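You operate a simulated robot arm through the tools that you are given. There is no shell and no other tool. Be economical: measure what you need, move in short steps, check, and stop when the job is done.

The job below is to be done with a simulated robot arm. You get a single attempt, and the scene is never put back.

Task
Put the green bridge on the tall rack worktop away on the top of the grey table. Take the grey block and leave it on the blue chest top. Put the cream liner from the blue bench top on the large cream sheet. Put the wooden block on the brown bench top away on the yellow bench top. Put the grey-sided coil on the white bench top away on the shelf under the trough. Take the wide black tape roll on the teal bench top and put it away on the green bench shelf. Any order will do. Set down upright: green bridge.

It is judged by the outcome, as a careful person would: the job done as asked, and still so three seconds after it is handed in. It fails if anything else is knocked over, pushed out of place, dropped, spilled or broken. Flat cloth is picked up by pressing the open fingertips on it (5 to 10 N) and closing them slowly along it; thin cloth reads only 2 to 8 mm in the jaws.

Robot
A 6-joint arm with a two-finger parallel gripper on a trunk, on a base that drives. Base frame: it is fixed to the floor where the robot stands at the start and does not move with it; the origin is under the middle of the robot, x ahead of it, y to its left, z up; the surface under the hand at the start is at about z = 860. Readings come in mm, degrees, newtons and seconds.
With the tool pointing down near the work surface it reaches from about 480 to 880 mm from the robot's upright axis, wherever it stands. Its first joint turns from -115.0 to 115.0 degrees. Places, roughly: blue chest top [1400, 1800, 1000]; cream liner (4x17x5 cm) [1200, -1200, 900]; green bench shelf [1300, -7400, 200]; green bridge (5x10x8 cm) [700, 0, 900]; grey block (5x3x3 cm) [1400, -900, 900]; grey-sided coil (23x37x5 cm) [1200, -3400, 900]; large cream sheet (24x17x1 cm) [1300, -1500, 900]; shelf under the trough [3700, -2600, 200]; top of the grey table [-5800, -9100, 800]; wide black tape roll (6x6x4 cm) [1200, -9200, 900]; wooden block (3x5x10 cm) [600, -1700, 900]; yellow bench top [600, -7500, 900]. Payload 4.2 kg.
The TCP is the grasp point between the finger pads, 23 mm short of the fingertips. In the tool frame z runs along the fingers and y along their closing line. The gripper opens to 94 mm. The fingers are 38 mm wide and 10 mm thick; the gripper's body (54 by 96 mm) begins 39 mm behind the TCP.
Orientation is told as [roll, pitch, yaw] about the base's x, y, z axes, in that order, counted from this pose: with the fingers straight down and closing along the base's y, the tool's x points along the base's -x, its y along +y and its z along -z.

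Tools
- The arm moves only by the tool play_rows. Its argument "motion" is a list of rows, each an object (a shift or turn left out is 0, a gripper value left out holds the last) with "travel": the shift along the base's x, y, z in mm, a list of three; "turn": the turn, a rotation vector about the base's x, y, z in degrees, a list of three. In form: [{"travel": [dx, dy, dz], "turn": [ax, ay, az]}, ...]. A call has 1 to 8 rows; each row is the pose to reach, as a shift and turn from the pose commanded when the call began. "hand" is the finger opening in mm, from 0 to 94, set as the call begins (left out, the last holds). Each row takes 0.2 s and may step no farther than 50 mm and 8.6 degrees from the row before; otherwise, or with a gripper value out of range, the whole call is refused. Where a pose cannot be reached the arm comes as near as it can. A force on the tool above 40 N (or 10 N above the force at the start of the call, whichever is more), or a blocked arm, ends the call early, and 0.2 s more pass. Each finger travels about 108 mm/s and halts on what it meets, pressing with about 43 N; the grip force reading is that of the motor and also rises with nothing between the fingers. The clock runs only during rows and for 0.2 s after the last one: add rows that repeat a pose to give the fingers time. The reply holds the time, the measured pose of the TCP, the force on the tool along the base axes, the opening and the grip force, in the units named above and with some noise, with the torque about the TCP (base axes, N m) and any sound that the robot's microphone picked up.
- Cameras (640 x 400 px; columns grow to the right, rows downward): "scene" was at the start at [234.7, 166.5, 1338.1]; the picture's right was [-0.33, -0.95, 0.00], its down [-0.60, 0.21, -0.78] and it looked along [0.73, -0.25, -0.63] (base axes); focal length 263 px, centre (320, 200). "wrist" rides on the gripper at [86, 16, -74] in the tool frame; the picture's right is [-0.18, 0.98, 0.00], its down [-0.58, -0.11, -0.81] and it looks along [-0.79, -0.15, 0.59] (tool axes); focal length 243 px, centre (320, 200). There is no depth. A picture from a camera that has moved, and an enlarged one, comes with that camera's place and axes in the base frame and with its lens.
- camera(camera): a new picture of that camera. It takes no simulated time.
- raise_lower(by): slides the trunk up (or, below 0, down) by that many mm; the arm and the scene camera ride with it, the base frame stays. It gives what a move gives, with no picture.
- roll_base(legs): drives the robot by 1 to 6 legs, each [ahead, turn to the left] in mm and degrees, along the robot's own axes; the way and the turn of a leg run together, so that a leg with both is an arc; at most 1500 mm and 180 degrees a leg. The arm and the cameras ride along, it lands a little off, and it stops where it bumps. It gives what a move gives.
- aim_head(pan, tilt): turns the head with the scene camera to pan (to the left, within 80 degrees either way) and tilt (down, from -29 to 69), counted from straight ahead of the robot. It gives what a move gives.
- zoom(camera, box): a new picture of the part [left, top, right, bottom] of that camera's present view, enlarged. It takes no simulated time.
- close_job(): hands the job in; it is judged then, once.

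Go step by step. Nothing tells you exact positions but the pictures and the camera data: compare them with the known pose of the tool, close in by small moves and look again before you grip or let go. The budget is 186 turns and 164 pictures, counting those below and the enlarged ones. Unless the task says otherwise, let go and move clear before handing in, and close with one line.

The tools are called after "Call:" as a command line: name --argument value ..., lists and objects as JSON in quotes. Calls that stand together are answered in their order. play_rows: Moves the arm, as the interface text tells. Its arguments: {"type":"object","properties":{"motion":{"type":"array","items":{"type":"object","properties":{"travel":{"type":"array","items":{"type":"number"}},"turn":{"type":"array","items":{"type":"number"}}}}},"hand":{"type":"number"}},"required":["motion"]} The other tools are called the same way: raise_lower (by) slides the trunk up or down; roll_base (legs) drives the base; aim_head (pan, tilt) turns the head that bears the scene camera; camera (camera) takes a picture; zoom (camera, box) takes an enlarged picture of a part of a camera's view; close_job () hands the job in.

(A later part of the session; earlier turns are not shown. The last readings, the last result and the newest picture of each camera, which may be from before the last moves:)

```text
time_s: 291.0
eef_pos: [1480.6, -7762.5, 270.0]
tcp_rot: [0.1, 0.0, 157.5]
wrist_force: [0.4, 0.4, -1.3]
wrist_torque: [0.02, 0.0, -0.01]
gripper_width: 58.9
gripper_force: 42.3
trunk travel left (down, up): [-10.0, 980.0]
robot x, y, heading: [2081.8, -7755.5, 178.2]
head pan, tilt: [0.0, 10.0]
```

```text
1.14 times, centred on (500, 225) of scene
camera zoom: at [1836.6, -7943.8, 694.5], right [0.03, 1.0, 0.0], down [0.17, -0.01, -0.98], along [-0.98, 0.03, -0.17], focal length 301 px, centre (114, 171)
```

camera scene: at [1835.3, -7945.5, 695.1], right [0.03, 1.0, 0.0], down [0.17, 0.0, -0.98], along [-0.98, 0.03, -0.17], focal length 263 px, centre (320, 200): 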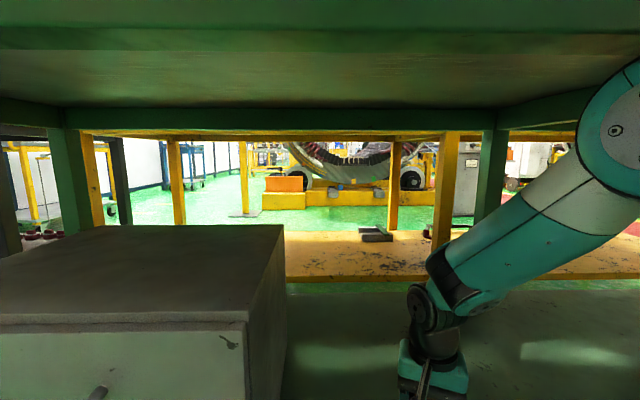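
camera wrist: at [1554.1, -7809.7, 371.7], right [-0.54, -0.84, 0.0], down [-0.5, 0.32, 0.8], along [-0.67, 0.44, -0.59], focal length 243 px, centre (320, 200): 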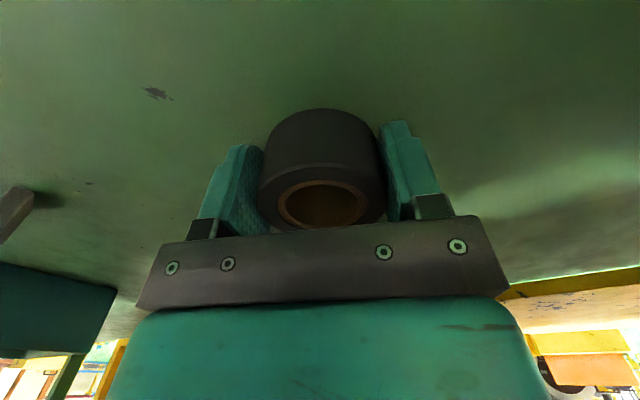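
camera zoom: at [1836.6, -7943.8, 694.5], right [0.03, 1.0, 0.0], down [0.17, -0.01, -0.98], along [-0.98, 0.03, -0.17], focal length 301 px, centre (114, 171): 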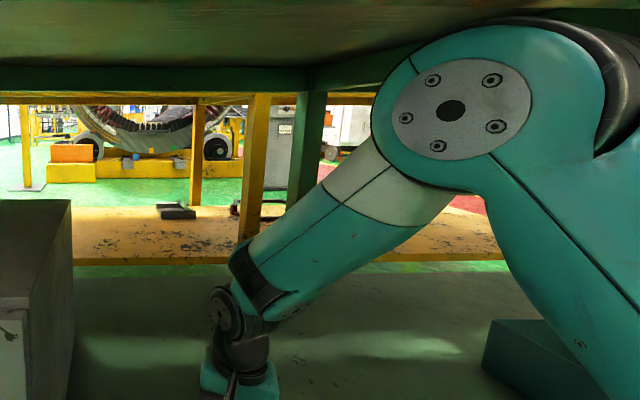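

The elbow keeps about 50 mm below the underside. Using the last trunk travel, then small steps.

Call:
raise_lower --by -10

Call:
play_rows --motion '[{"travel": [0, 0, -6]}, {"travel": [0, 0, -12]}, {"travel": [0, 0, -12]}]'

Call:
camera --camera "wrist"

```text
time_s: 291.5
eef_pos: [1481.0, -7763.7, 263.2]
tcp_rot: [0.2, -0.1, 157.4]
wrist_force: [4.2, 1.1, 11.9]
wrist_torque: [0.34, -0.24, -0.08]
gripper_width: 58.9
gripper_force: 42.9
trunk travel left (down, up): [-1.0, 989.0]
robot x, y, heading: [2086.9, -7756.3, 178.2]
head pan, tilt: [0.0, 10.0]
stopped: the force on the tool passed its limit at 45 N (the readings are from after the stop); the commanded pose is now the measured one
```

```text
time_s: 291.9
eef_pos: [1481.3, -7761.7, 264.0]
tcp_rot: [0.2, -0.1, 157.5]
wrist_force: [7.7, 1.3, 22.8]
wrist_torque: [0.54, -0.28, -0.14]
gripper_width: 58.7
gripper_force: 43.1
trunk travel left (down, up): [-1.0, 989.0]
robot x, y, heading: [2088.8, -7758.3, 178.1]
head pan, tilt: [0.0, 10.0]
stopped in row 1: the force on the tool passed its limit at 49 N (the readings are from after the stop); the commanded pose is now the measured one
```

```text
91 pictures are left
camera wrist: at [1555.2, -7809.7, 338.0], right [-0.55, -0.84, 0.0], down [-0.49, 0.33, 0.81], along [-0.68, 0.44, -0.59], focal length 243 px, centre (320, 200)
```

wrist: 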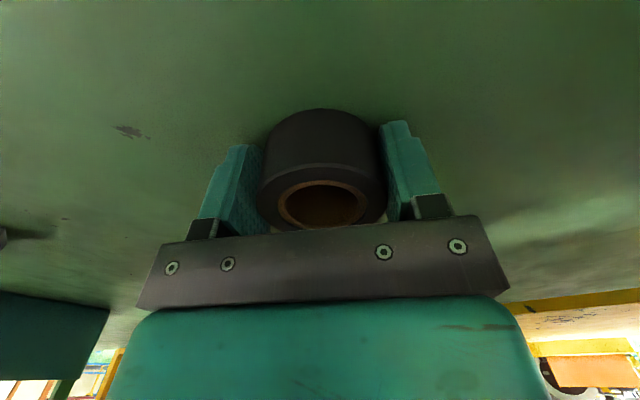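

Contact with the shelf at z ≈ 263. Easing up slightly and releasing.

Call:
play_rows --motion '[{"travel": [0, 0, 1]}]'

Call:
play_rows --hand 90 --motion '[{}, {}, {}]'

Call:
play_rows --motion '[{"travel": [0, 0, 20]}, {"travel": [0, 0, 50]}, {"travel": [10, 0, 85]}, {"travel": [40, 0, 110]}, {"travel": [75, 0, 125]}]'

Call:
camera --camera "wrist"

```text
time_s: 292.2
eef_pos: [1481.6, -7762.7, 263.7]
tcp_rot: [0.2, -0.1, 157.6]
wrist_force: [6.8, -1.0, 21.4]
wrist_torque: [0.52, -0.23, -0.21]
gripper_width: 58.7
gripper_force: 43.1
trunk travel left (down, up): [-1.0, 989.0]
robot x, y, heading: [2091.6, -7755.9, 178.4]
head pan, tilt: [0.0, 10.0]
```

```text
time_s: 293.1
eef_pos: [1480.3, -7762.2, 262.8]
tcp_rot: [0.2, -0.2, 157.5]
wrist_force: [-8.3, -9.7, 15.6]
wrist_torque: [0.35, -0.38, -0.12]
gripper_width: 84.3
gripper_force: 0.0
trunk travel left (down, up): [-1.0, 989.0]
robot x, y, heading: [2084.7, -7756.0, 178.1]
head pan, tilt: [0.0, 10.0]
```

```text
time_s: 294.2
eef_pos: [1557.5, -7762.4, 390.5]
tcp_rot: [0.2, -0.1, 157.4]
wrist_force: [-0.3, 0.1, 0.1]
wrist_torque: [0.02, -0.01, 0.0]
gripper_width: 90.2
gripper_force: 0.0
trunk travel left (down, up): [-1.0, 989.0]
robot x, y, heading: [2086.7, -7753.2, 178.2]
head pan, tilt: [0.0, 10.0]
```

```text
90 pictures are left
camera wrist: at [1632.3, -7810.6, 465.3], right [-0.55, -0.84, 0.0], down [-0.49, 0.33, 0.81], along [-0.68, 0.44, -0.59], focal length 243 px, centre (320, 200)
```

wrist: 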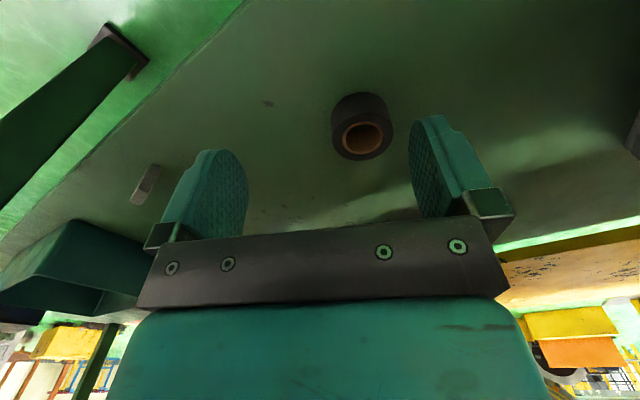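

The roll lies flat on the shelf. Backing out, raising the trunk and heading north for the white bench.

Call:
roll_base --legs '[[-650, 0]]'

Call:
raise_lower --by 400

Call:
raise_lower --by 300

Call:
roll_base --legs '[[0, -88], [1500, 0], [900, 0]]'

Call:
aim_head --pan 20 --tilt 20

Call:
camera --camera "scene"

Call:
aim_head --pan -20 --tilt 20

Call:
camera --camera "scene"

```text
time_s: 298.0
eef_pos: [2229.8, -7789.7, 390.2]
tcp_rot: [0.2, -0.1, 158.7]
wrist_force: [-0.2, -0.4, 0.2]
wrist_torque: [0.03, -0.04, -0.04]
gripper_width: 89.8
gripper_force: 0.1
trunk travel left (down, up): [-1.0, 989.0]
robot x, y, heading: [2758.7, -7769.9, 179.4]
head pan, tilt: [0.0, 10.0]
```

```text
time_s: 301.8
eef_pos: [2229.8, -7788.3, 790.1]
tcp_rot: [0.2, -0.1, 158.8]
wrist_force: [-1.2, -1.3, 0.1]
wrist_torque: [0.01, 0.03, 0.07]
gripper_width: 89.7
gripper_force: 0.0
trunk travel left (down, up): [-401.0, 589.0]
robot x, y, heading: [2754.5, -7770.2, 179.6]
head pan, tilt: [0.0, 10.0]
```

```text
time_s: 304.8
eef_pos: [2228.9, -7788.6, 1089.0]
tcp_rot: [0.2, -0.1, 158.8]
wrist_force: [0.0, 0.4, -0.1]
wrist_torque: [-0.03, -0.04, 0.04]
gripper_width: 90.0
gripper_force: 0.1
trunk travel left (down, up): [-701.0, 289.0]
robot x, y, heading: [2760.4, -7767.9, 179.5]
head pan, tilt: [0.0, 10.0]
```

```text
time_s: 320.2
eef_pos: [2536.5, -4842.5, 1088.4]
tcp_rot: [0.2, -0.2, 74.0]
wrist_force: [0.5, 0.4, 0.1]
wrist_torque: [-0.01, 0.02, -0.01]
gripper_width: 89.9
gripper_force: 0.1
trunk travel left (down, up): [-701.0, 289.0]
robot x, y, heading: [2605.3, -5367.8, 94.6]
head pan, tilt: [0.0, 10.0]
```

```text
time_s: 321.1
eef_pos: [2536.3, -4841.6, 1088.7]
tcp_rot: [0.3, -0.1, 74.1]
wrist_force: [0.9, -0.5, -0.3]
wrist_torque: [0.0, 0.02, 0.02]
gripper_width: 90.0
gripper_force: 0.0
trunk travel left (down, up): [-701.0, 289.0]
robot x, y, heading: [2605.1, -5365.4, 94.8]
head pan, tilt: [20.0, 20.0]
```

```text
89 pictures are left
camera scene: at [2360.7, -5146.6, 1368.9], right [0.91, 0.42, 0.0], down [0.14, -0.31, -0.94], along [-0.39, 0.85, -0.34], focal length 263 px, centre (320, 200)
```

scene: 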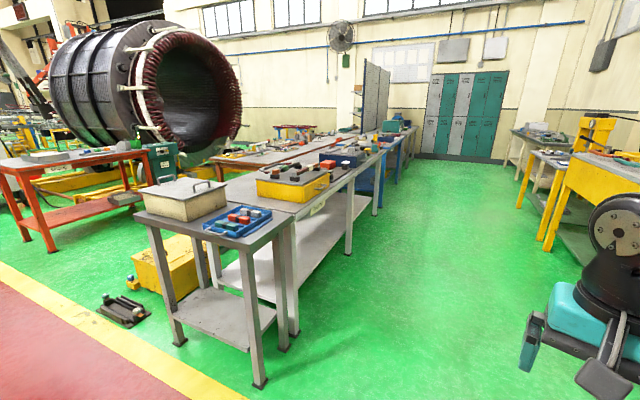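

```text
time_s: 322.1
eef_pos: [2538.0, -4841.4, 1089.2]
tcp_rot: [0.2, -0.2, 74.1]
wrist_force: [-0.4, 0.0, -0.7]
wrist_torque: [0.02, -0.01, 0.0]
gripper_width: 89.9
gripper_force: 0.1
trunk travel left (down, up): [-701.0, 289.0]
robot x, y, heading: [2602.8, -5363.1, 94.7]
head pan, tilt: [-20.0, 20.0]
```

```text
88 pictures are left
camera scene: at [2424.0, -5141.3, 1368.9], right [0.97, -0.26, 0.0], down [-0.09, -0.33, -0.94], along [0.24, 0.91, -0.34], focal length 263 px, centre (320, 200)
```

scene: 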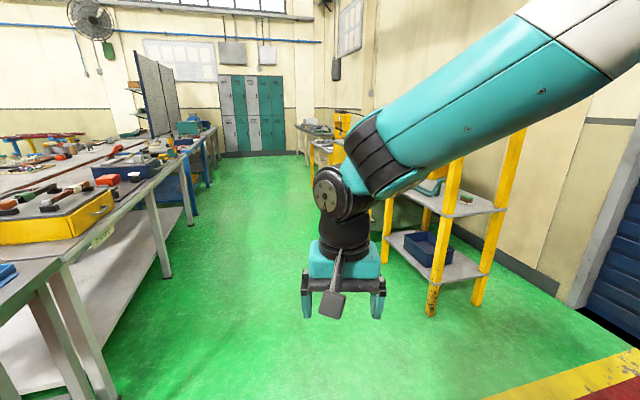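

The corridor east of the white and blue benches is clear. Driving up to y ≈ -3400 and turning to the white bench.

Call:
roll_base --legs '[[0, -4], [1000, 0], [900, 0], [0, 89]]'

Call:
aim_head --pan 5 --tilt 25

Call:
camera --camera "scene"

```text
time_s: 336.1
eef_pos: [2038.7, -3499.3, 1089.6]
tcp_rot: [0.2, -0.1, 162.1]
wrist_force: [0.3, -0.8, -0.6]
wrist_torque: [0.03, 0.0, 0.01]
gripper_width: 90.1
gripper_force: 0.1
trunk travel left (down, up): [-701.0, 289.0]
robot x, y, heading: [2561.5, -3448.7, -176.8]
head pan, tilt: [-20.0, 20.0]
```

```text
time_s: 337.0
eef_pos: [2039.0, -3499.3, 1089.0]
tcp_rot: [0.3, -0.2, 162.1]
wrist_force: [-0.3, -0.1, -0.4]
wrist_torque: [-0.01, 0.0, -0.01]
gripper_width: 90.0
gripper_force: 0.0
trunk travel left (down, up): [-701.0, 289.0]
robot x, y, heading: [2566.4, -3450.6, -176.9]
head pan, tilt: [5.0, 25.0]
```

```text
87 pictures are left
camera scene: at [2333.2, -3663.9, 1360.8], right [-0.14, 0.99, 0.0], down [0.42, 0.06, -0.91], along [-0.9, -0.12, -0.42], focal length 263 px, centre (320, 200)
```

scene: 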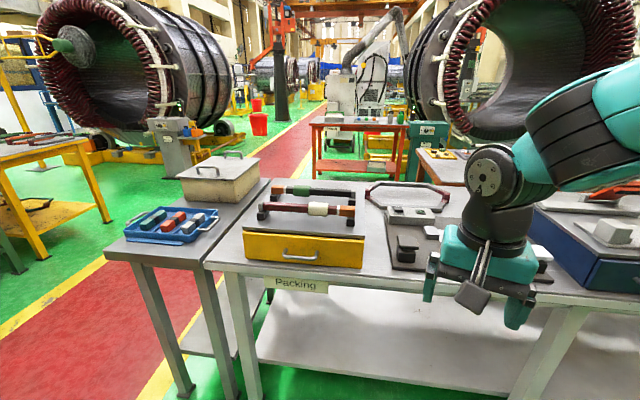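

The grey-sided coil is the hexagonal loop near (1205, -3420). Zooming in.

Call:
zoom --camera "scene" --box '[340, 165, 480, 252]'

Call:
aim_head --pan -20 --tilt 30

Call:
camera --camera "scene"

```text
4.57 times, centred on (410, 208) of scene
camera zoom: at [2333.2, -3663.9, 1360.8], right [-0.14, 0.99, 0.0], down [0.42, 0.06, -0.91], along [-0.9, -0.12, -0.42], focal length 1203 px, centre (-91, 161)
```

zoom: 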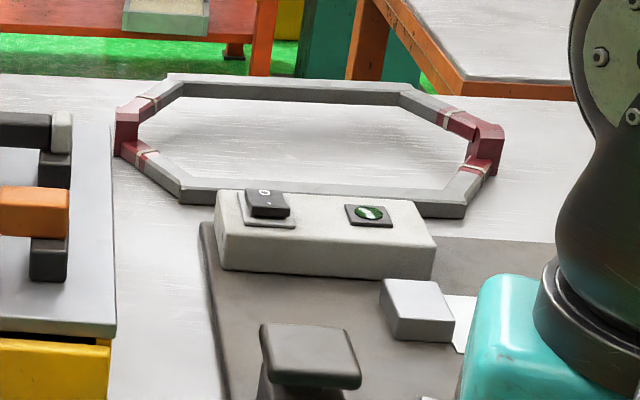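

```text
time_s: 337.9
eef_pos: [2038.1, -3498.9, 1089.8]
tcp_rot: [0.1, 0.0, 162.1]
wrist_force: [0.9, 0.2, -0.1]
wrist_torque: [0.01, -0.01, -0.02]
gripper_width: 90.3
gripper_force: 0.1
trunk travel left (down, up): [-701.0, 289.0]
robot x, y, heading: [2563.4, -3446.9, -177.3]
head pan, tilt: [-20.0, 30.0]
```

```text
85 pictures are left
camera scene: at [2338.1, -3624.8, 1352.8], right [0.29, 0.96, 0.0], down [0.48, -0.15, -0.87], along [-0.83, 0.25, -0.5], focal length 263 px, centre (320, 200)
```

scene: 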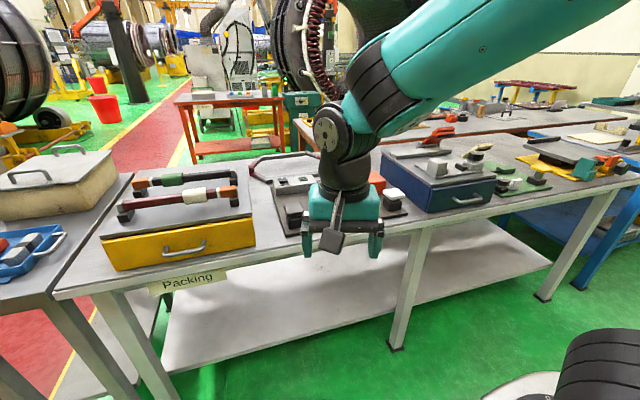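

It's an octagonal loop with its long bars along y. I'll move up to the bench and inspect from above with the wrist camera.

Call:
roll_base --legs '[[0, -9], [465, 0], [0, 6]]'

Call:
play_rows --hand 94 --motion '[{"travel": [-45, 0, 15]}, {"travel": [-90, 0, 30]}, {"travel": [-135, 0, 30]}, {"travel": [-170, 0, 30]}]'

Call:
camera --camera "wrist"

Call:
aim_head --pan 0 --tilt 35

Call:
camera --camera "scene"

```text
time_s: 341.8
eef_pos: [1573.4, -3409.6, 1089.0]
tcp_rot: [0.2, -0.2, 158.3]
wrist_force: [-0.4, -0.4, -0.1]
wrist_torque: [0.03, -0.01, 0.0]
gripper_width: 89.8
gripper_force: 0.1
trunk travel left (down, up): [-701.0, 289.0]
robot x, y, heading: [2100.1, -3394.9, 178.8]
head pan, tilt: [-20.0, 30.0]
```

```text
time_s: 342.8
eef_pos: [1403.2, -3411.6, 1117.7]
tcp_rot: [0.3, -0.1, 158.3]
wrist_force: [0.0, -0.2, 0.1]
wrist_torque: [-0.01, 0.01, 0.02]
gripper_width: 94.1
gripper_force: 0.0
trunk travel left (down, up): [-701.0, 289.0]
robot x, y, heading: [2101.2, -3394.1, 179.1]
head pan, tilt: [-20.0, 30.0]
```

```text
84 pictures are left
camera wrist: at [1477.7, -3458.3, 1192.6], right [-0.53, -0.85, 0.0], down [-0.5, 0.32, 0.81], along [-0.68, 0.43, -0.59], focal length 243 px, centre (320, 200)
```

wrist: 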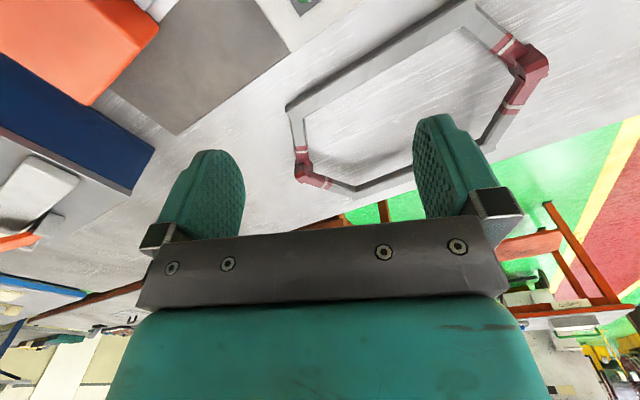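

```text
time_s: 343.7
eef_pos: [1403.0, -3412.8, 1119.0]
tcp_rot: [0.3, -0.2, 158.3]
wrist_force: [0.5, -0.2, -0.1]
wrist_torque: [0.02, -0.02, 0.0]
gripper_width: 93.8
gripper_force: 0.0
trunk travel left (down, up): [-701.0, 289.0]
robot x, y, heading: [2101.2, -3395.8, 178.6]
head pan, tilt: [0.0, 35.0]
```

```text
83 pictures are left
camera scene: at [1860.1, -3586.3, 1345.0], right [0.02, 1.0, 0.0], down [0.57, -0.01, -0.82], along [-0.82, 0.01, -0.57], focal length 263 px, centre (320, 200)
```

scene: 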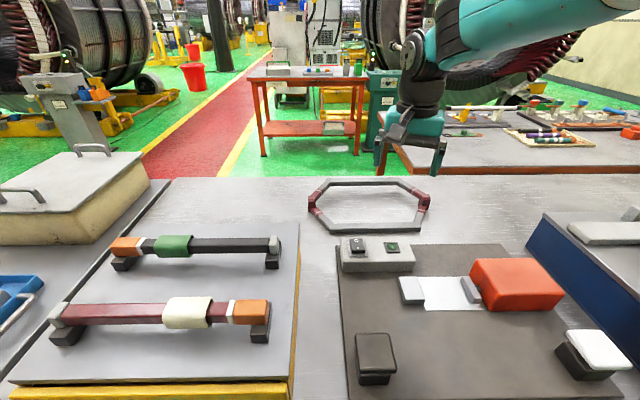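

The near long bar runs along y at x ≈ 1315, mid y ≈ -3429, with about 45 mm to the box. I'll turn the hand so the fingers close along x above its middle.

Call:
play_rows --motion '[{"travel": [-11, -2, -5], "turn": [0, 0, -8.5]}, {"travel": [-22, -4, -10], "turn": [0, 0, -17]}, {"travel": [-33, -6, -20], "turn": [0, 0, -25.5]}, {"travel": [-44, -8, -30], "turn": [0, 0, -34]}, {"travel": [-55, -10, -45], "turn": [0, 0, -42.5]}, {"travel": [-66, -13, -60], "turn": [0, 0, -51]}, {"travel": [-77, -15, -75], "turn": [0, 0, -59.5]}, {"travel": [-88, -17, -90], "turn": [0, 0, -67]}]'

Call:
camera --camera "wrist"

Call:
zoom --camera "scene" --box '[300, 100, 460, 250]'

```text
time_s: 345.5
eef_pos: [1316.4, -3425.9, 1031.1]
tcp_rot: [0.2, -0.1, 91.1]
wrist_force: [0.2, 0.3, 0.1]
wrist_torque: [0.02, 0.02, 0.01]
gripper_width: 93.9
gripper_force: 0.1
trunk travel left (down, up): [-701.0, 289.0]
robot x, y, heading: [2105.1, -3396.0, 179.1]
head pan, tilt: [0.0, 35.0]
```

```text
82 pictures are left
camera wrist: at [1302.0, -3512.9, 1105.8], right [-0.99, 0.16, 0.0], down [0.1, 0.58, 0.81], along [0.13, 0.8, -0.59], focal length 243 px, centre (320, 200)
```

wrist: 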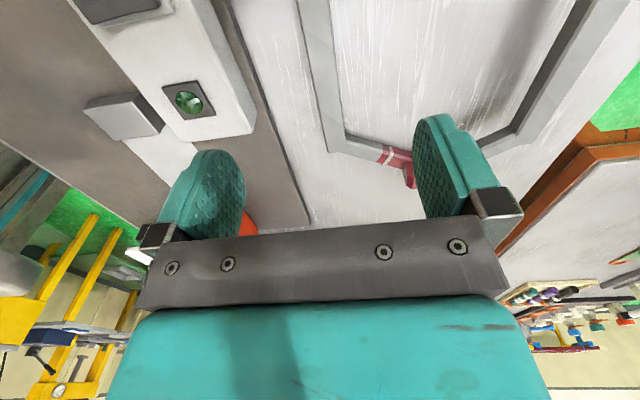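

```text
2.67 times, centred on (380, 175) of scene
camera zoom: at [1860.4, -3586.3, 1345.1], right [0.02, 1.0, 0.0], down [0.57, -0.01, -0.82], along [-0.82, 0.01, -0.57], focal length 702 px, centre (160, 267)
```

zoom: 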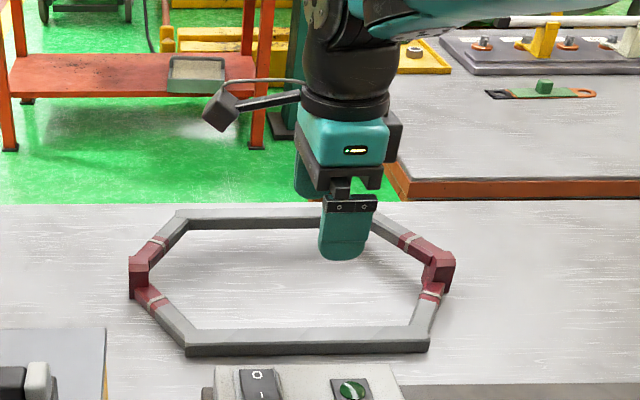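

The bar is directly beneath. Descending to z ≈ 900 and looking.

Call:
play_rows --motion '[{"travel": [1, -3, -45]}, {"travel": [2, -3, -90]}, {"travel": [2, -3, -125]}, {"travel": [2, -3, -125]}]'

Call:
camera --camera "wrist"

Call:
zoom --camera "scene" --box '[300, 140, 460, 250]'

```text
time_s: 346.5
eef_pos: [1316.8, -3432.3, 906.1]
tcp_rot: [0.1, -0.1, 91.3]
wrist_force: [-0.9, -0.1, -0.3]
wrist_torque: [0.03, 0.0, -0.01]
gripper_width: 93.9
gripper_force: 0.0
trunk travel left (down, up): [-701.0, 289.0]
robot x, y, heading: [2101.9, -3398.1, 179.0]
head pan, tilt: [0.0, 35.0]
```

```text
80 pictures are left
camera wrist: at [1302.8, -3518.1, 980.2], right [-0.99, 0.16, 0.0], down [0.1, 0.58, 0.81], along [0.13, 0.8, -0.59], focal length 243 px, centre (320, 200)
```

wrist: 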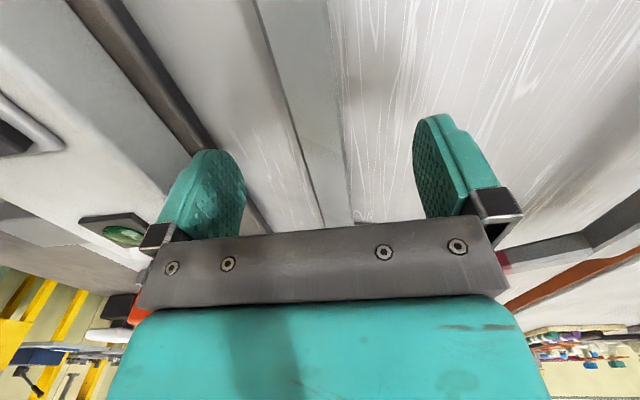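

```text
3.64 times, centred on (380, 195) of scene
camera zoom: at [1860.2, -3586.4, 1345.0], right [0.02, 1.0, 0.0], down [0.57, -0.01, -0.82], along [-0.82, 0.01, -0.57], focal length 957 px, centre (102, 218)
```

zoom: 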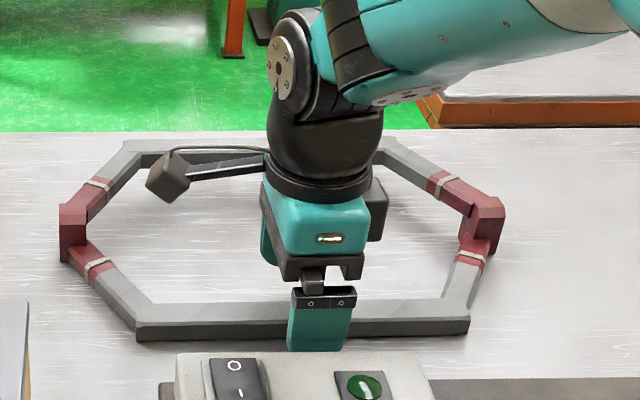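

The bar is between the fingers. Lowering in small steps toward the table.

Call:
play_rows --motion '[{"travel": [0, 0, -7]}, {"travel": [0, 0, -14]}, {"travel": [0, 0, -20]}, {"travel": [0, 0, -20]}]'

Call:
camera --camera "wrist"

Call:
zoom --camera "scene" --box '[340, 190, 420, 240]'

```text
time_s: 347.5
eef_pos: [1318.3, -3431.3, 883.6]
tcp_rot: [0.2, -0.1, 91.3]
wrist_force: [-0.9, 0.9, 0.9]
wrist_torque: [-0.01, 0.05, -0.03]
gripper_width: 93.9
gripper_force: 0.0
trunk travel left (down, up): [-701.0, 289.0]
robot x, y, heading: [2104.8, -3395.6, 179.1]
head pan, tilt: [0.0, 35.0]
```

```text
78 pictures are left
camera wrist: at [1304.9, -3517.5, 959.2], right [-0.99, 0.16, 0.0], down [0.1, 0.58, 0.81], along [0.13, 0.8, -0.59], focal length 243 px, centre (320, 200)
```

wrist: 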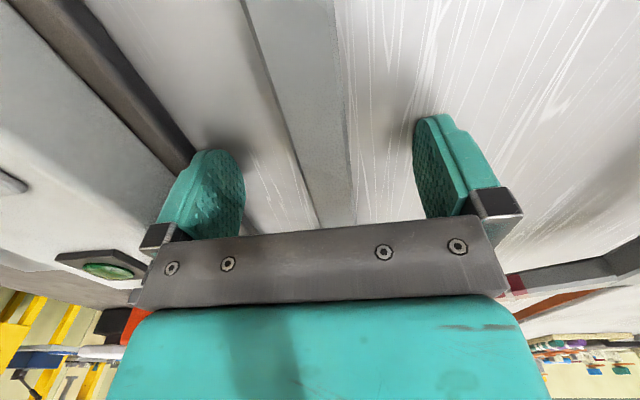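

```text
8.00 times, centred on (380, 215) of scene
camera zoom: at [1860.1, -3586.4, 1345.0], right [0.02, 1.0, 0.0], down [0.57, -0.01, -0.82], along [-0.82, 0.01, -0.57], focal length 2106 px, centre (-160, 80)
```

zoom: 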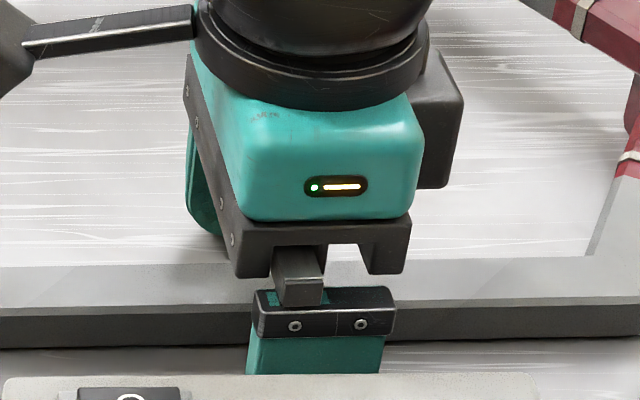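

Call:
play_rows --motion '[{"travel": [0, 0, -3]}, {"travel": [0, 0, -6]}, {"travel": [0, 0, -8]}, {"travel": [0, 0, -8]}]'

```text
time_s: 348.2
eef_pos: [1317.9, -3430.9, 882.8]
tcp_rot: [0.3, 0.0, 91.4]
wrist_force: [11.7, 2.9, 20.0]
wrist_torque: [0.01, -1.33, 0.09]
gripper_width: 93.9
gripper_force: 0.0
trunk travel left (down, up): [-701.0, 289.0]
robot x, y, heading: [2104.9, -3396.1, 179.2]
head pan, tilt: [0.0, 35.0]
stopped in row 3: the force on the tool passed its limit at 44 N (the readings are from after the stop); the commanded pose is now the measured one
```

One finger touched the board beside the coil. Raising a little, narrowing the opening, then going down again.

Call:
play_rows --motion '[{"travel": [0, 0, 5]}, {"travel": [0, 0, 5]}]'

Call:
play_rows --hand 50 --motion '[{}, {}, {}]'

Call:
camera --camera "wrist"

```text
time_s: 348.8
eef_pos: [1316.3, -3430.6, 885.8]
tcp_rot: [0.3, -0.1, 91.2]
wrist_force: [0.9, 0.8, 0.6]
wrist_torque: [0.04, 0.02, 0.0]
gripper_width: 94.0
gripper_force: 0.1
trunk travel left (down, up): [-701.0, 289.0]
robot x, y, heading: [2105.4, -3394.2, 178.9]
head pan, tilt: [0.0, 35.0]
```

```text
time_s: 349.6
eef_pos: [1317.5, -3430.6, 885.7]
tcp_rot: [0.4, 0.0, 91.3]
wrist_force: [0.4, 0.4, 0.0]
wrist_torque: [-0.01, -0.01, 0.0]
gripper_width: 50.1
gripper_force: 0.1
trunk travel left (down, up): [-701.0, 289.0]
robot x, y, heading: [2100.7, -3394.1, 179.1]
head pan, tilt: [0.0, 35.0]
```

```text
76 pictures are left
camera wrist: at [1304.0, -3517.1, 960.8], right [-0.99, 0.16, 0.01], down [0.1, 0.58, 0.81], along [0.13, 0.8, -0.59], focal length 243 px, centre (320, 200)
```

wrist: 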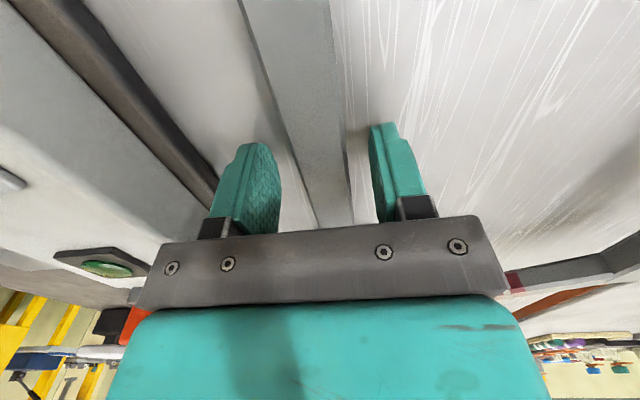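

Call:
play_rows --motion '[{"travel": [0, 0, -5]}, {"travel": [0, 0, -9]}, {"travel": [0, 0, -13]}, {"travel": [0, 0, -16]}, {"travel": [0, 0, -16]}]'

```text
time_s: 350.3
eef_pos: [1315.4, -3431.1, 883.8]
tcp_rot: [0.9, 0.1, 91.3]
wrist_force: [8.1, 2.3, 18.6]
wrist_torque: [0.29, -0.88, 0.01]
gripper_width: 53.4
gripper_force: 4.2
trunk travel left (down, up): [-701.0, 289.0]
robot x, y, heading: [2101.7, -3395.7, 179.1]
head pan, tilt: [0.0, 35.0]
stopped in row 3: the force on the tool passed its limit at 46 N (the readings are from after the stop); the commanded pose is now the measured one
```

The near finger still catches the board edge. Raising, narrowing to 36 mm and trying again.

Call:
play_rows --motion '[{"travel": [0, 0, 6]}, {"travel": [0, 0, 6]}]'

Call:
play_rows --hand 37 --motion '[{}, {}]'

Call:
camera --camera "wrist"

```text
time_s: 350.9
eef_pos: [1314.7, -3430.9, 887.4]
tcp_rot: [0.9, 0.0, 91.3]
wrist_force: [0.1, 0.2, 0.7]
wrist_torque: [0.02, -0.03, -0.01]
gripper_width: 50.0
gripper_force: 0.1
trunk travel left (down, up): [-701.0, 289.0]
robot x, y, heading: [2102.0, -3395.9, 179.1]
head pan, tilt: [0.0, 35.0]
```

```text
time_s: 351.5
eef_pos: [1315.0, -3431.3, 887.3]
tcp_rot: [0.8, 0.1, 91.4]
wrist_force: [0.6, -0.2, -0.2]
wrist_torque: [-0.02, -0.01, 0.02]
gripper_width: 36.8
gripper_force: 0.0
trunk travel left (down, up): [-701.0, 289.0]
robot x, y, heading: [2100.0, -3397.7, 179.2]
head pan, tilt: [0.0, 35.0]
```

```text
75 pictures are left
camera wrist: at [1302.4, -3516.8, 962.2], right [-0.99, 0.16, 0.01], down [0.11, 0.58, 0.8], along [0.12, 0.79, -0.59], focal length 243 px, centre (320, 200)
```

wrist: 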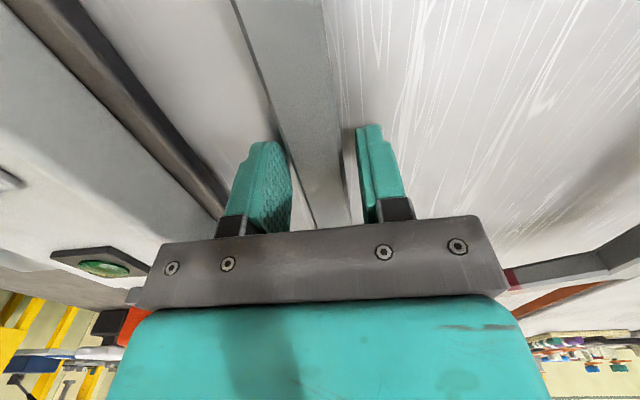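

Call:
play_rows --motion '[{"travel": [0, 0, -4]}, {"travel": [0, 0, -8]}, {"travel": [0, 0, -12]}, {"travel": [0, 0, -12]}]'

```text
time_s: 352.3
eef_pos: [1313.6, -3430.0, 883.5]
tcp_rot: [1.2, 0.1, 91.3]
wrist_force: [8.3, 2.8, 20.4]
wrist_torque: [0.27, -0.81, 0.01]
gripper_width: 40.8
gripper_force: 3.9
trunk travel left (down, up): [-701.0, 289.0]
robot x, y, heading: [2102.3, -3397.0, 179.3]
head pan, tilt: [0.0, 35.0]
stopped in row 3: the force on the tool passed its limit at 47 N (the readings are from after the stop); the commanded pose is now the measured one
```

Contact occurs at the same height regardless of width, so the tips are on the tabletop itself (z ≈ 860). Lifting 1.5 mm and closing on the bar.

Call:
play_rows --motion '[{"travel": [0, 0, 1.5], "turn": [0, -1.2, 0]}]'

Call:
play_rows --hand 5 --motion '[{}, {}, {}, {}]'

Call:
camera --camera "wrist"

```text
time_s: 352.7
eef_pos: [1311.7, -3431.0, 885.0]
tcp_rot: [0.1, 0.2, 91.3]
wrist_force: [6.2, 1.5, 18.3]
wrist_torque: [0.42, -0.59, -0.12]
gripper_width: 39.8
gripper_force: 2.9
trunk travel left (down, up): [-701.0, 289.0]
robot x, y, heading: [2103.1, -3396.6, 179.2]
head pan, tilt: [0.0, 35.0]
```

```text
time_s: 353.7
eef_pos: [1311.5, -3431.2, 883.7]
tcp_rot: [0.1, 0.2, 91.4]
wrist_force: [1.4, -2.2, 20.8]
wrist_torque: [0.19, -0.45, -0.49]
gripper_width: 24.7
gripper_force: 42.9
trunk travel left (down, up): [-701.0, 289.0]
robot x, y, heading: [2104.8, -3389.6, 178.9]
head pan, tilt: [0.0, 35.0]
```

```text
74 pictures are left
camera wrist: at [1299.0, -3517.1, 957.9], right [-0.99, 0.16, 0.0], down [0.1, 0.59, 0.8], along [0.13, 0.79, -0.59], focal length 243 px, centre (320, 200)
```

wrist: 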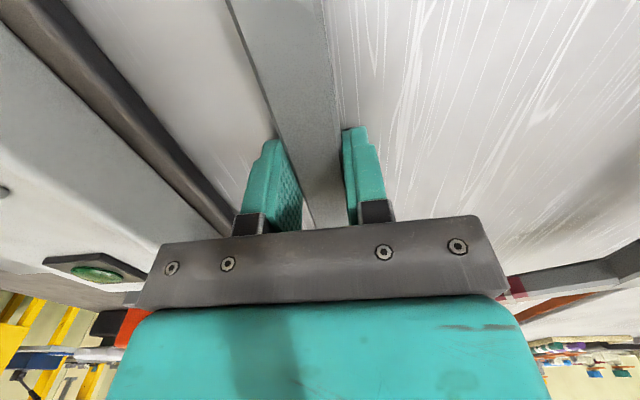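

The bar (24.7 mm) is gripped. Lifting gently to see how it hangs.

Call:
play_rows --motion '[{"travel": [0, 0, 10]}, {"travel": [0, 0, 25]}, {"travel": [0, 0, 45]}, {"travel": [0, 0, 65]}, {"travel": [0, 0, 65]}]'

Call:
camera --camera "scene"

```text
time_s: 354.9
eef_pos: [1312.3, -3430.4, 947.3]
tcp_rot: [-0.2, 0.1, 91.4]
wrist_force: [-0.4, 0.8, -4.0]
wrist_torque: [0.01, -0.45, -0.02]
gripper_width: 24.8
gripper_force: 43.0
trunk travel left (down, up): [-701.0, 289.0]
robot x, y, heading: [2098.8, -3396.8, 179.0]
head pan, tilt: [0.0, 35.0]
```

```text
73 pictures are left
camera scene: at [1859.9, -3586.2, 1344.9], right [0.02, 1.0, 0.0], down [0.57, -0.01, -0.82], along [-0.82, 0.01, -0.57], focal length 263 px, centre (320, 200)
```

scene: 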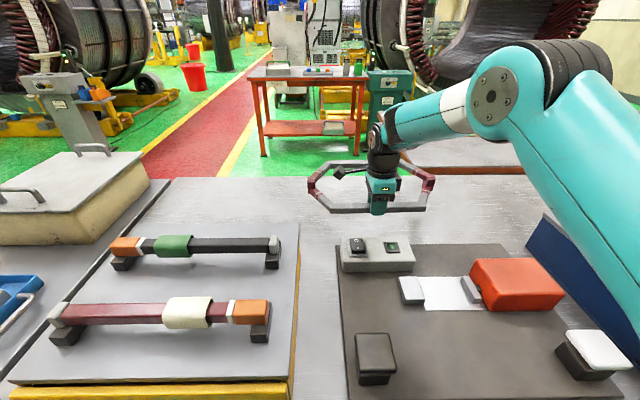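

The coil lifts level (4 N). Raising, retracting and backing out to look at the trough.

Call:
play_rows --motion '[{"travel": [0, 0, 45]}, {"travel": [0, 0, 90]}, {"travel": [0, 0, 135]}, {"travel": [40, 0, 150]}, {"travel": [85, 0, 155]}, {"travel": [130, 0, 155]}, {"travel": [175, 0, 155]}, {"travel": [215, 0, 155]}]'

Call:
roll_base --legs '[[-420, 0], [0, -75]]'

Call:
aim_head --pan -45 --tilt 20

Call:
camera --camera "scene"

Call:
aim_head --pan 0 --tilt 20

Call:
camera --camera "scene"

```text
time_s: 356.7
eef_pos: [1528.3, -3430.1, 1098.2]
tcp_rot: [0.0, 0.2, 91.2]
wrist_force: [-1.2, 0.5, -3.8]
wrist_torque: [0.01, -0.45, -0.05]
gripper_width: 24.6
gripper_force: 43.4
trunk travel left (down, up): [-701.0, 289.0]
robot x, y, heading: [2104.5, -3396.5, 178.9]
head pan, tilt: [0.0, 35.0]
```

```text
time_s: 362.5
eef_pos: [2353.9, -2857.6, 1098.0]
tcp_rot: [-0.1, 0.1, 15.6]
wrist_force: [-0.6, -0.9, -4.2]
wrist_torque: [-0.45, -0.08, -0.02]
gripper_width: 24.7
gripper_force: 42.8
trunk travel left (down, up): [-701.0, 289.0]
robot x, y, heading: [2532.4, -3405.8, 103.2]
head pan, tilt: [0.0, 35.0]
```

```text
time_s: 363.6
eef_pos: [2353.8, -2856.9, 1097.7]
tcp_rot: [0.0, 0.2, 15.6]
wrist_force: [0.0, -0.1, -5.3]
wrist_torque: [-0.42, -0.12, 0.0]
gripper_width: 24.6
gripper_force: 42.5
trunk travel left (down, up): [-701.0, 289.0]
robot x, y, heading: [2527.1, -3401.4, 103.2]
head pan, tilt: [-45.0, 20.0]
```

```text
72 pictures are left
camera scene: at [2356.4, -3222.5, 1368.8], right [0.85, -0.52, 0.0], down [-0.18, -0.29, -0.94], along [0.49, 0.8, -0.34], focal length 263 px, centre (320, 200)
```

scene: 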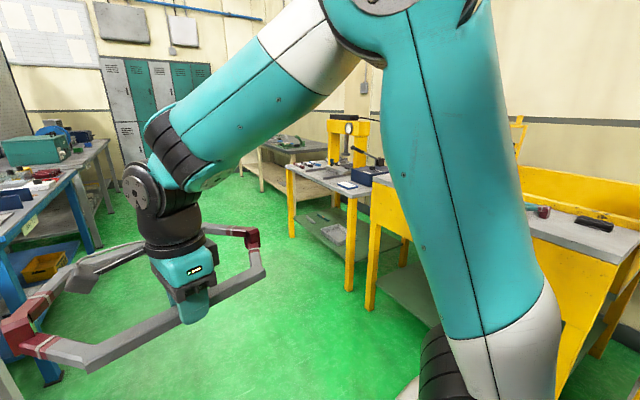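

```text
time_s: 364.8
eef_pos: [2354.2, -2857.7, 1098.2]
tcp_rot: [-0.1, 0.1, 15.7]
wrist_force: [0.2, -0.7, -4.2]
wrist_torque: [-0.42, -0.12, 0.05]
gripper_width: 24.6
gripper_force: 43.2
trunk travel left (down, up): [-701.0, 289.0]
robot x, y, heading: [2524.9, -3409.2, 103.3]
head pan, tilt: [0.0, 20.0]
```

```text
71 pictures are left
camera scene: at [2286.1, -3211.2, 1368.8], right [0.97, 0.23, 0.0], down [0.08, -0.33, -0.94], along [-0.22, 0.91, -0.34], focal length 263 px, centre (320, 200)
```

scene: 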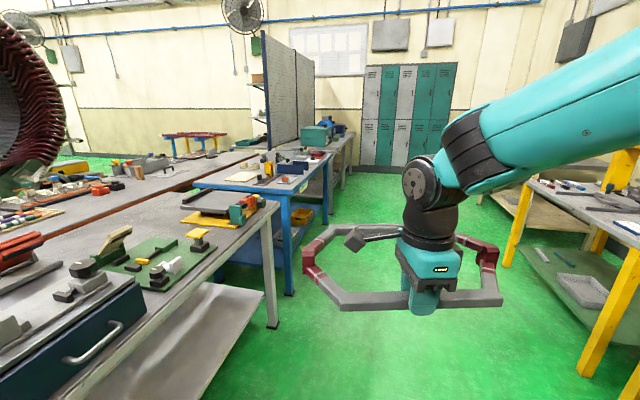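

The yellow trough bench is on the east side, front near x ≈ 3460, y ≈ -2100…-3100. Driving level with it and facing east.

Call:
roll_base --legs '[[0, -6], [800, 0], [0, -97]]'

Call:
camera --camera "scene"

```text
time_s: 373.7
eef_pos: [3012.0, -2606.1, 1097.6]
tcp_rot: [-0.1, 0.1, -90.8]
wrist_force: [0.3, 0.1, -3.7]
wrist_torque: [0.02, 0.47, 0.0]
gripper_width: 24.6
gripper_force: 43.2
trunk travel left (down, up): [-701.0, 289.0]
robot x, y, heading: [2434.9, -2622.5, -3.1]
head pan, tilt: [0.0, 20.0]
```

```text
70 pictures are left
camera scene: at [2693.8, -2440.2, 1368.8], right [-0.05, -1.0, 0.0], down [-0.34, 0.02, -0.94], along [0.94, -0.05, -0.34], focal length 263 px, centre (320, 200)
```

scene: 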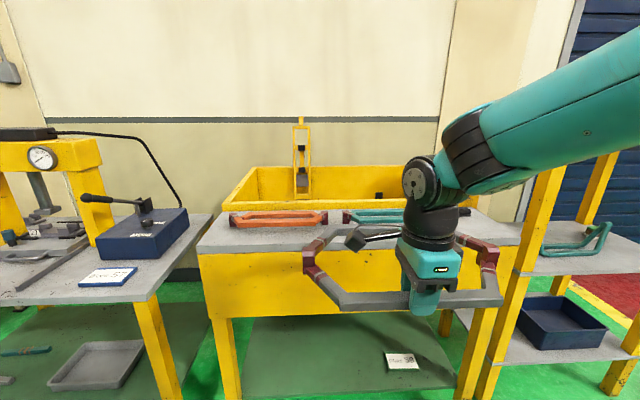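

The opening under the trough is between legs at y ≈ -2160 and -3010, with a small card near y ≈ -2870. I'll shift north ~100 mm, then lower the trunk to view the shelf.

Call:
roll_base --legs '[[0, -22], [-250, 0], [0, 25]]'

Call:
raise_lower --by -400

Call:
raise_lower --by -299

Call:
aim_head --pan 0 --tilt 12

Call:
camera --camera "scene"

```text
time_s: 378.0
eef_pos: [2781.9, -2469.1, 1098.0]
tcp_rot: [-0.1, 0.2, -87.5]
wrist_force: [0.2, 0.1, -4.0]
wrist_torque: [-0.02, 0.42, 0.03]
gripper_width: 24.5
gripper_force: 43.4
trunk travel left (down, up): [-701.0, 289.0]
robot x, y, heading: [2208.8, -2514.4, 0.4]
head pan, tilt: [0.0, 20.0]
```

```text
time_s: 381.8
eef_pos: [2782.2, -2468.7, 696.5]
tcp_rot: [-0.1, 0.0, -87.5]
wrist_force: [-0.2, 0.8, -3.8]
wrist_torque: [0.02, 0.43, 0.03]
gripper_width: 24.6
gripper_force: 43.0
trunk travel left (down, up): [-301.0, 689.0]
robot x, y, heading: [2209.6, -2517.3, 0.1]
head pan, tilt: [0.0, 20.0]
```

```text
time_s: 384.8
eef_pos: [2781.4, -2467.7, 399.5]
tcp_rot: [0.1, 0.1, -87.6]
wrist_force: [0.4, -0.4, -3.9]
wrist_torque: [0.0, 0.45, 0.0]
gripper_width: 24.4
gripper_force: 42.7
trunk travel left (down, up): [-2.0, 988.0]
robot x, y, heading: [2207.6, -2514.5, 0.4]
head pan, tilt: [0.0, 20.0]
```

```text
time_s: 385.5
eef_pos: [2782.3, -2468.9, 399.1]
tcp_rot: [-0.1, 0.2, -87.5]
wrist_force: [-0.9, 0.1, -4.4]
wrist_torque: [0.01, 0.46, 0.01]
gripper_width: 24.5
gripper_force: 43.0
trunk travel left (down, up): [-2.0, 988.0]
robot x, y, heading: [2205.6, -2515.3, 0.2]
head pan, tilt: [0.0, 12.0]
```

```text
69 pictures are left
camera scene: at [2454.9, -2320.4, 682.8], right [0.01, -1.0, 0.0], down [-0.21, 0.0, -0.98], along [0.98, 0.0, -0.21], focal length 263 px, centre (320, 200)
```

scene: 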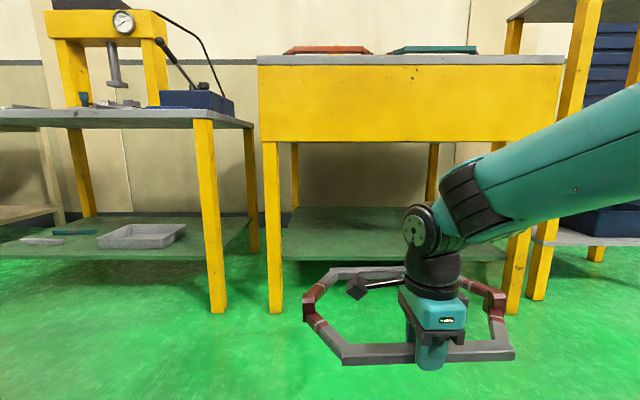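

Shelf z ≈ 230, apron bottom ≈ 690, front x ≈ 3425. I'll extend and lower the coil outside first, then drive in.

Call:
play_rows --motion '[{"travel": [30, 0, -15]}, {"travel": [60, 0, -30]}, {"travel": [90, 0, -45]}, {"travel": [120, 0, -60]}, {"travel": [130, 0, -80]}, {"travel": [130, 0, -95]}]'

Call:
roll_base --legs '[[400, 0]]'

Call:
camera --camera "scene"

```text
time_s: 386.9
eef_pos: [2911.9, -2471.4, 305.0]
tcp_rot: [-0.1, 0.1, -87.6]
wrist_force: [-0.2, 0.3, -4.1]
wrist_torque: [0.0, 0.44, -0.01]
gripper_width: 24.4
gripper_force: 42.8
trunk travel left (down, up): [-2.0, 988.0]
robot x, y, heading: [2210.6, -2518.2, 0.5]
head pan, tilt: [0.0, 12.0]
```

```text
time_s: 389.4
eef_pos: [3313.9, -2479.3, 303.8]
tcp_rot: [-0.1, 0.2, -88.1]
wrist_force: [0.3, 1.1, -3.8]
wrist_torque: [-0.01, 0.47, -0.01]
gripper_width: 24.7
gripper_force: 42.7
trunk travel left (down, up): [-2.0, 988.0]
robot x, y, heading: [2607.1, -2516.4, -0.3]
head pan, tilt: [0.0, 12.0]
```

```text
68 pictures are left
camera scene: at [2858.5, -2323.3, 682.8], right [-0.01, -1.0, 0.0], down [-0.21, 0.0, -0.98], along [0.98, -0.01, -0.21], focal length 263 px, centre (320, 200)
```

scene: 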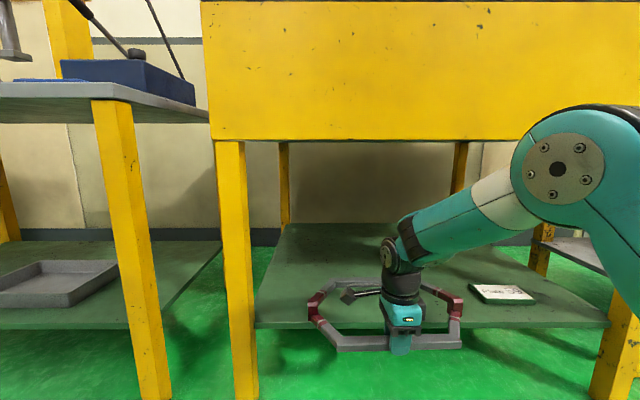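

Elbow will stay outside the apron. Rolling in 110 mm and extending the rest.

Call:
roll_base --legs '[[110, 0]]'

Call:
play_rows --motion '[{"travel": [25, 0, 0]}, {"travel": [50, 0, 0]}, {"travel": [75, 0, 0]}, {"travel": [80, 0, -10]}, {"travel": [80, 0, -20]}, {"travel": [80, 0, -30]}]'

Call:
camera --camera "scene"

```text
time_s: 390.6
eef_pos: [3424.2, -2477.0, 305.2]
tcp_rot: [-0.1, 0.1, -87.9]
wrist_force: [0.2, -0.4, -4.0]
wrist_torque: [-0.03, 0.43, 0.01]
gripper_width: 24.6
gripper_force: 43.3
trunk travel left (down, up): [-2.0, 988.0]
robot x, y, heading: [2720.8, -2516.9, -0.1]
head pan, tilt: [0.0, 12.0]
```

```text
time_s: 392.0
eef_pos: [3503.7, -2477.4, 275.5]
tcp_rot: [-0.2, 0.1, -87.8]
wrist_force: [0.2, 0.0, -4.6]
wrist_torque: [0.02, 0.44, 0.0]
gripper_width: 24.8
gripper_force: 43.2
trunk travel left (down, up): [-2.0, 988.0]
robot x, y, heading: [2716.9, -2515.5, -0.1]
head pan, tilt: [0.0, 12.0]
```

```text
67 pictures are left
camera scene: at [2967.8, -2322.7, 682.8], right [0.0, -1.0, 0.0], down [-0.21, 0.0, -0.98], along [0.98, 0.0, -0.21], focal length 263 px, centre (320, 200)
```

scene: 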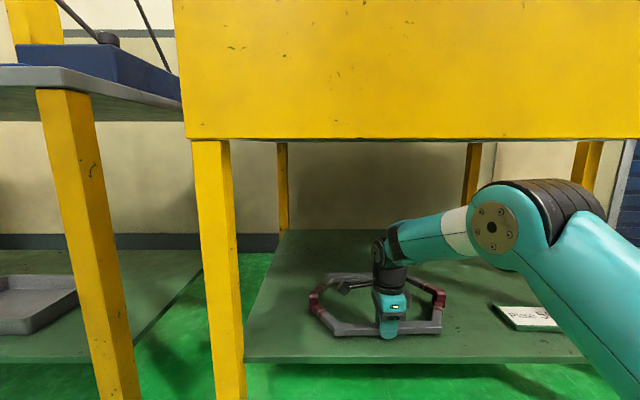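

The coil is over the shelf. Lowering to contact.

Call:
play_rows --motion '[{"travel": [0, 0, -5]}, {"travel": [0, 0, -10]}, {"travel": [0, 0, -14]}, {"travel": [0, 0, -18]}, {"travel": [0, 0, -22]}, {"travel": [0, 0, -26]}, {"travel": [0, 0, -29]}]'

```text
time_s: 393.1
eef_pos: [3504.0, -2476.5, 262.5]
tcp_rot: [0.2, 0.2, -87.8]
wrist_force: [-10.7, -0.2, 19.3]
wrist_torque: [-0.64, 0.93, -0.14]
gripper_width: 24.6
gripper_force: 43.2
trunk travel left (down, up): [-2.0, 988.0]
robot x, y, heading: [2718.3, -2516.4, -0.1]
head pan, tilt: [0.0, 12.0]
stopped in row 5: the force on the tool passed its limit at 48 N (the readings are from after the stop); the commanded pose is now the measured one
```

Contact. Releasing and withdrawing upward, then out.

Call:
play_rows --hand 55 --motion '[{}, {}, {}]'

Call:
play_rows --motion '[{"travel": [0, 0, 20]}, {"travel": [0, 0, 45]}, {"travel": [0, 0, 70]}, {"travel": [-30, 0, 80]}, {"travel": [-70, 0, 80]}, {"travel": [-110, 0, 80]}]'

Call:
camera --camera "scene"

```text
time_s: 393.9
eef_pos: [3505.7, -2477.1, 263.8]
tcp_rot: [0.4, 0.3, -88.0]
wrist_force: [17.5, -1.3, 25.5]
wrist_torque: [-0.52, 0.24, 0.43]
gripper_width: 46.9
gripper_force: 0.0
trunk travel left (down, up): [-2.0, 988.0]
robot x, y, heading: [2720.9, -2515.8, 0.0]
head pan, tilt: [0.0, 12.0]
```

```text
time_s: 395.2
eef_pos: [3394.9, -2475.6, 339.2]
tcp_rot: [0.1, 0.1, -88.0]
wrist_force: [-0.2, 0.2, -0.6]
wrist_torque: [-0.01, -0.01, 0.04]
gripper_width: 55.0
gripper_force: 0.0
trunk travel left (down, up): [-2.0, 988.0]
robot x, y, heading: [2720.9, -2517.4, -0.2]
head pan, tilt: [0.0, 12.0]
```

```text
66 pictures are left
camera scene: at [2967.7, -2322.7, 682.8], right [0.0, -1.0, 0.0], down [-0.21, 0.0, -0.98], along [0.98, 0.0, -0.21], focal length 263 px, centre (320, 200)
```

scene: 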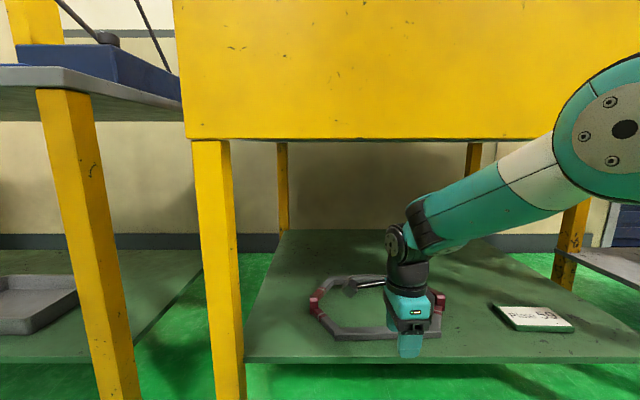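

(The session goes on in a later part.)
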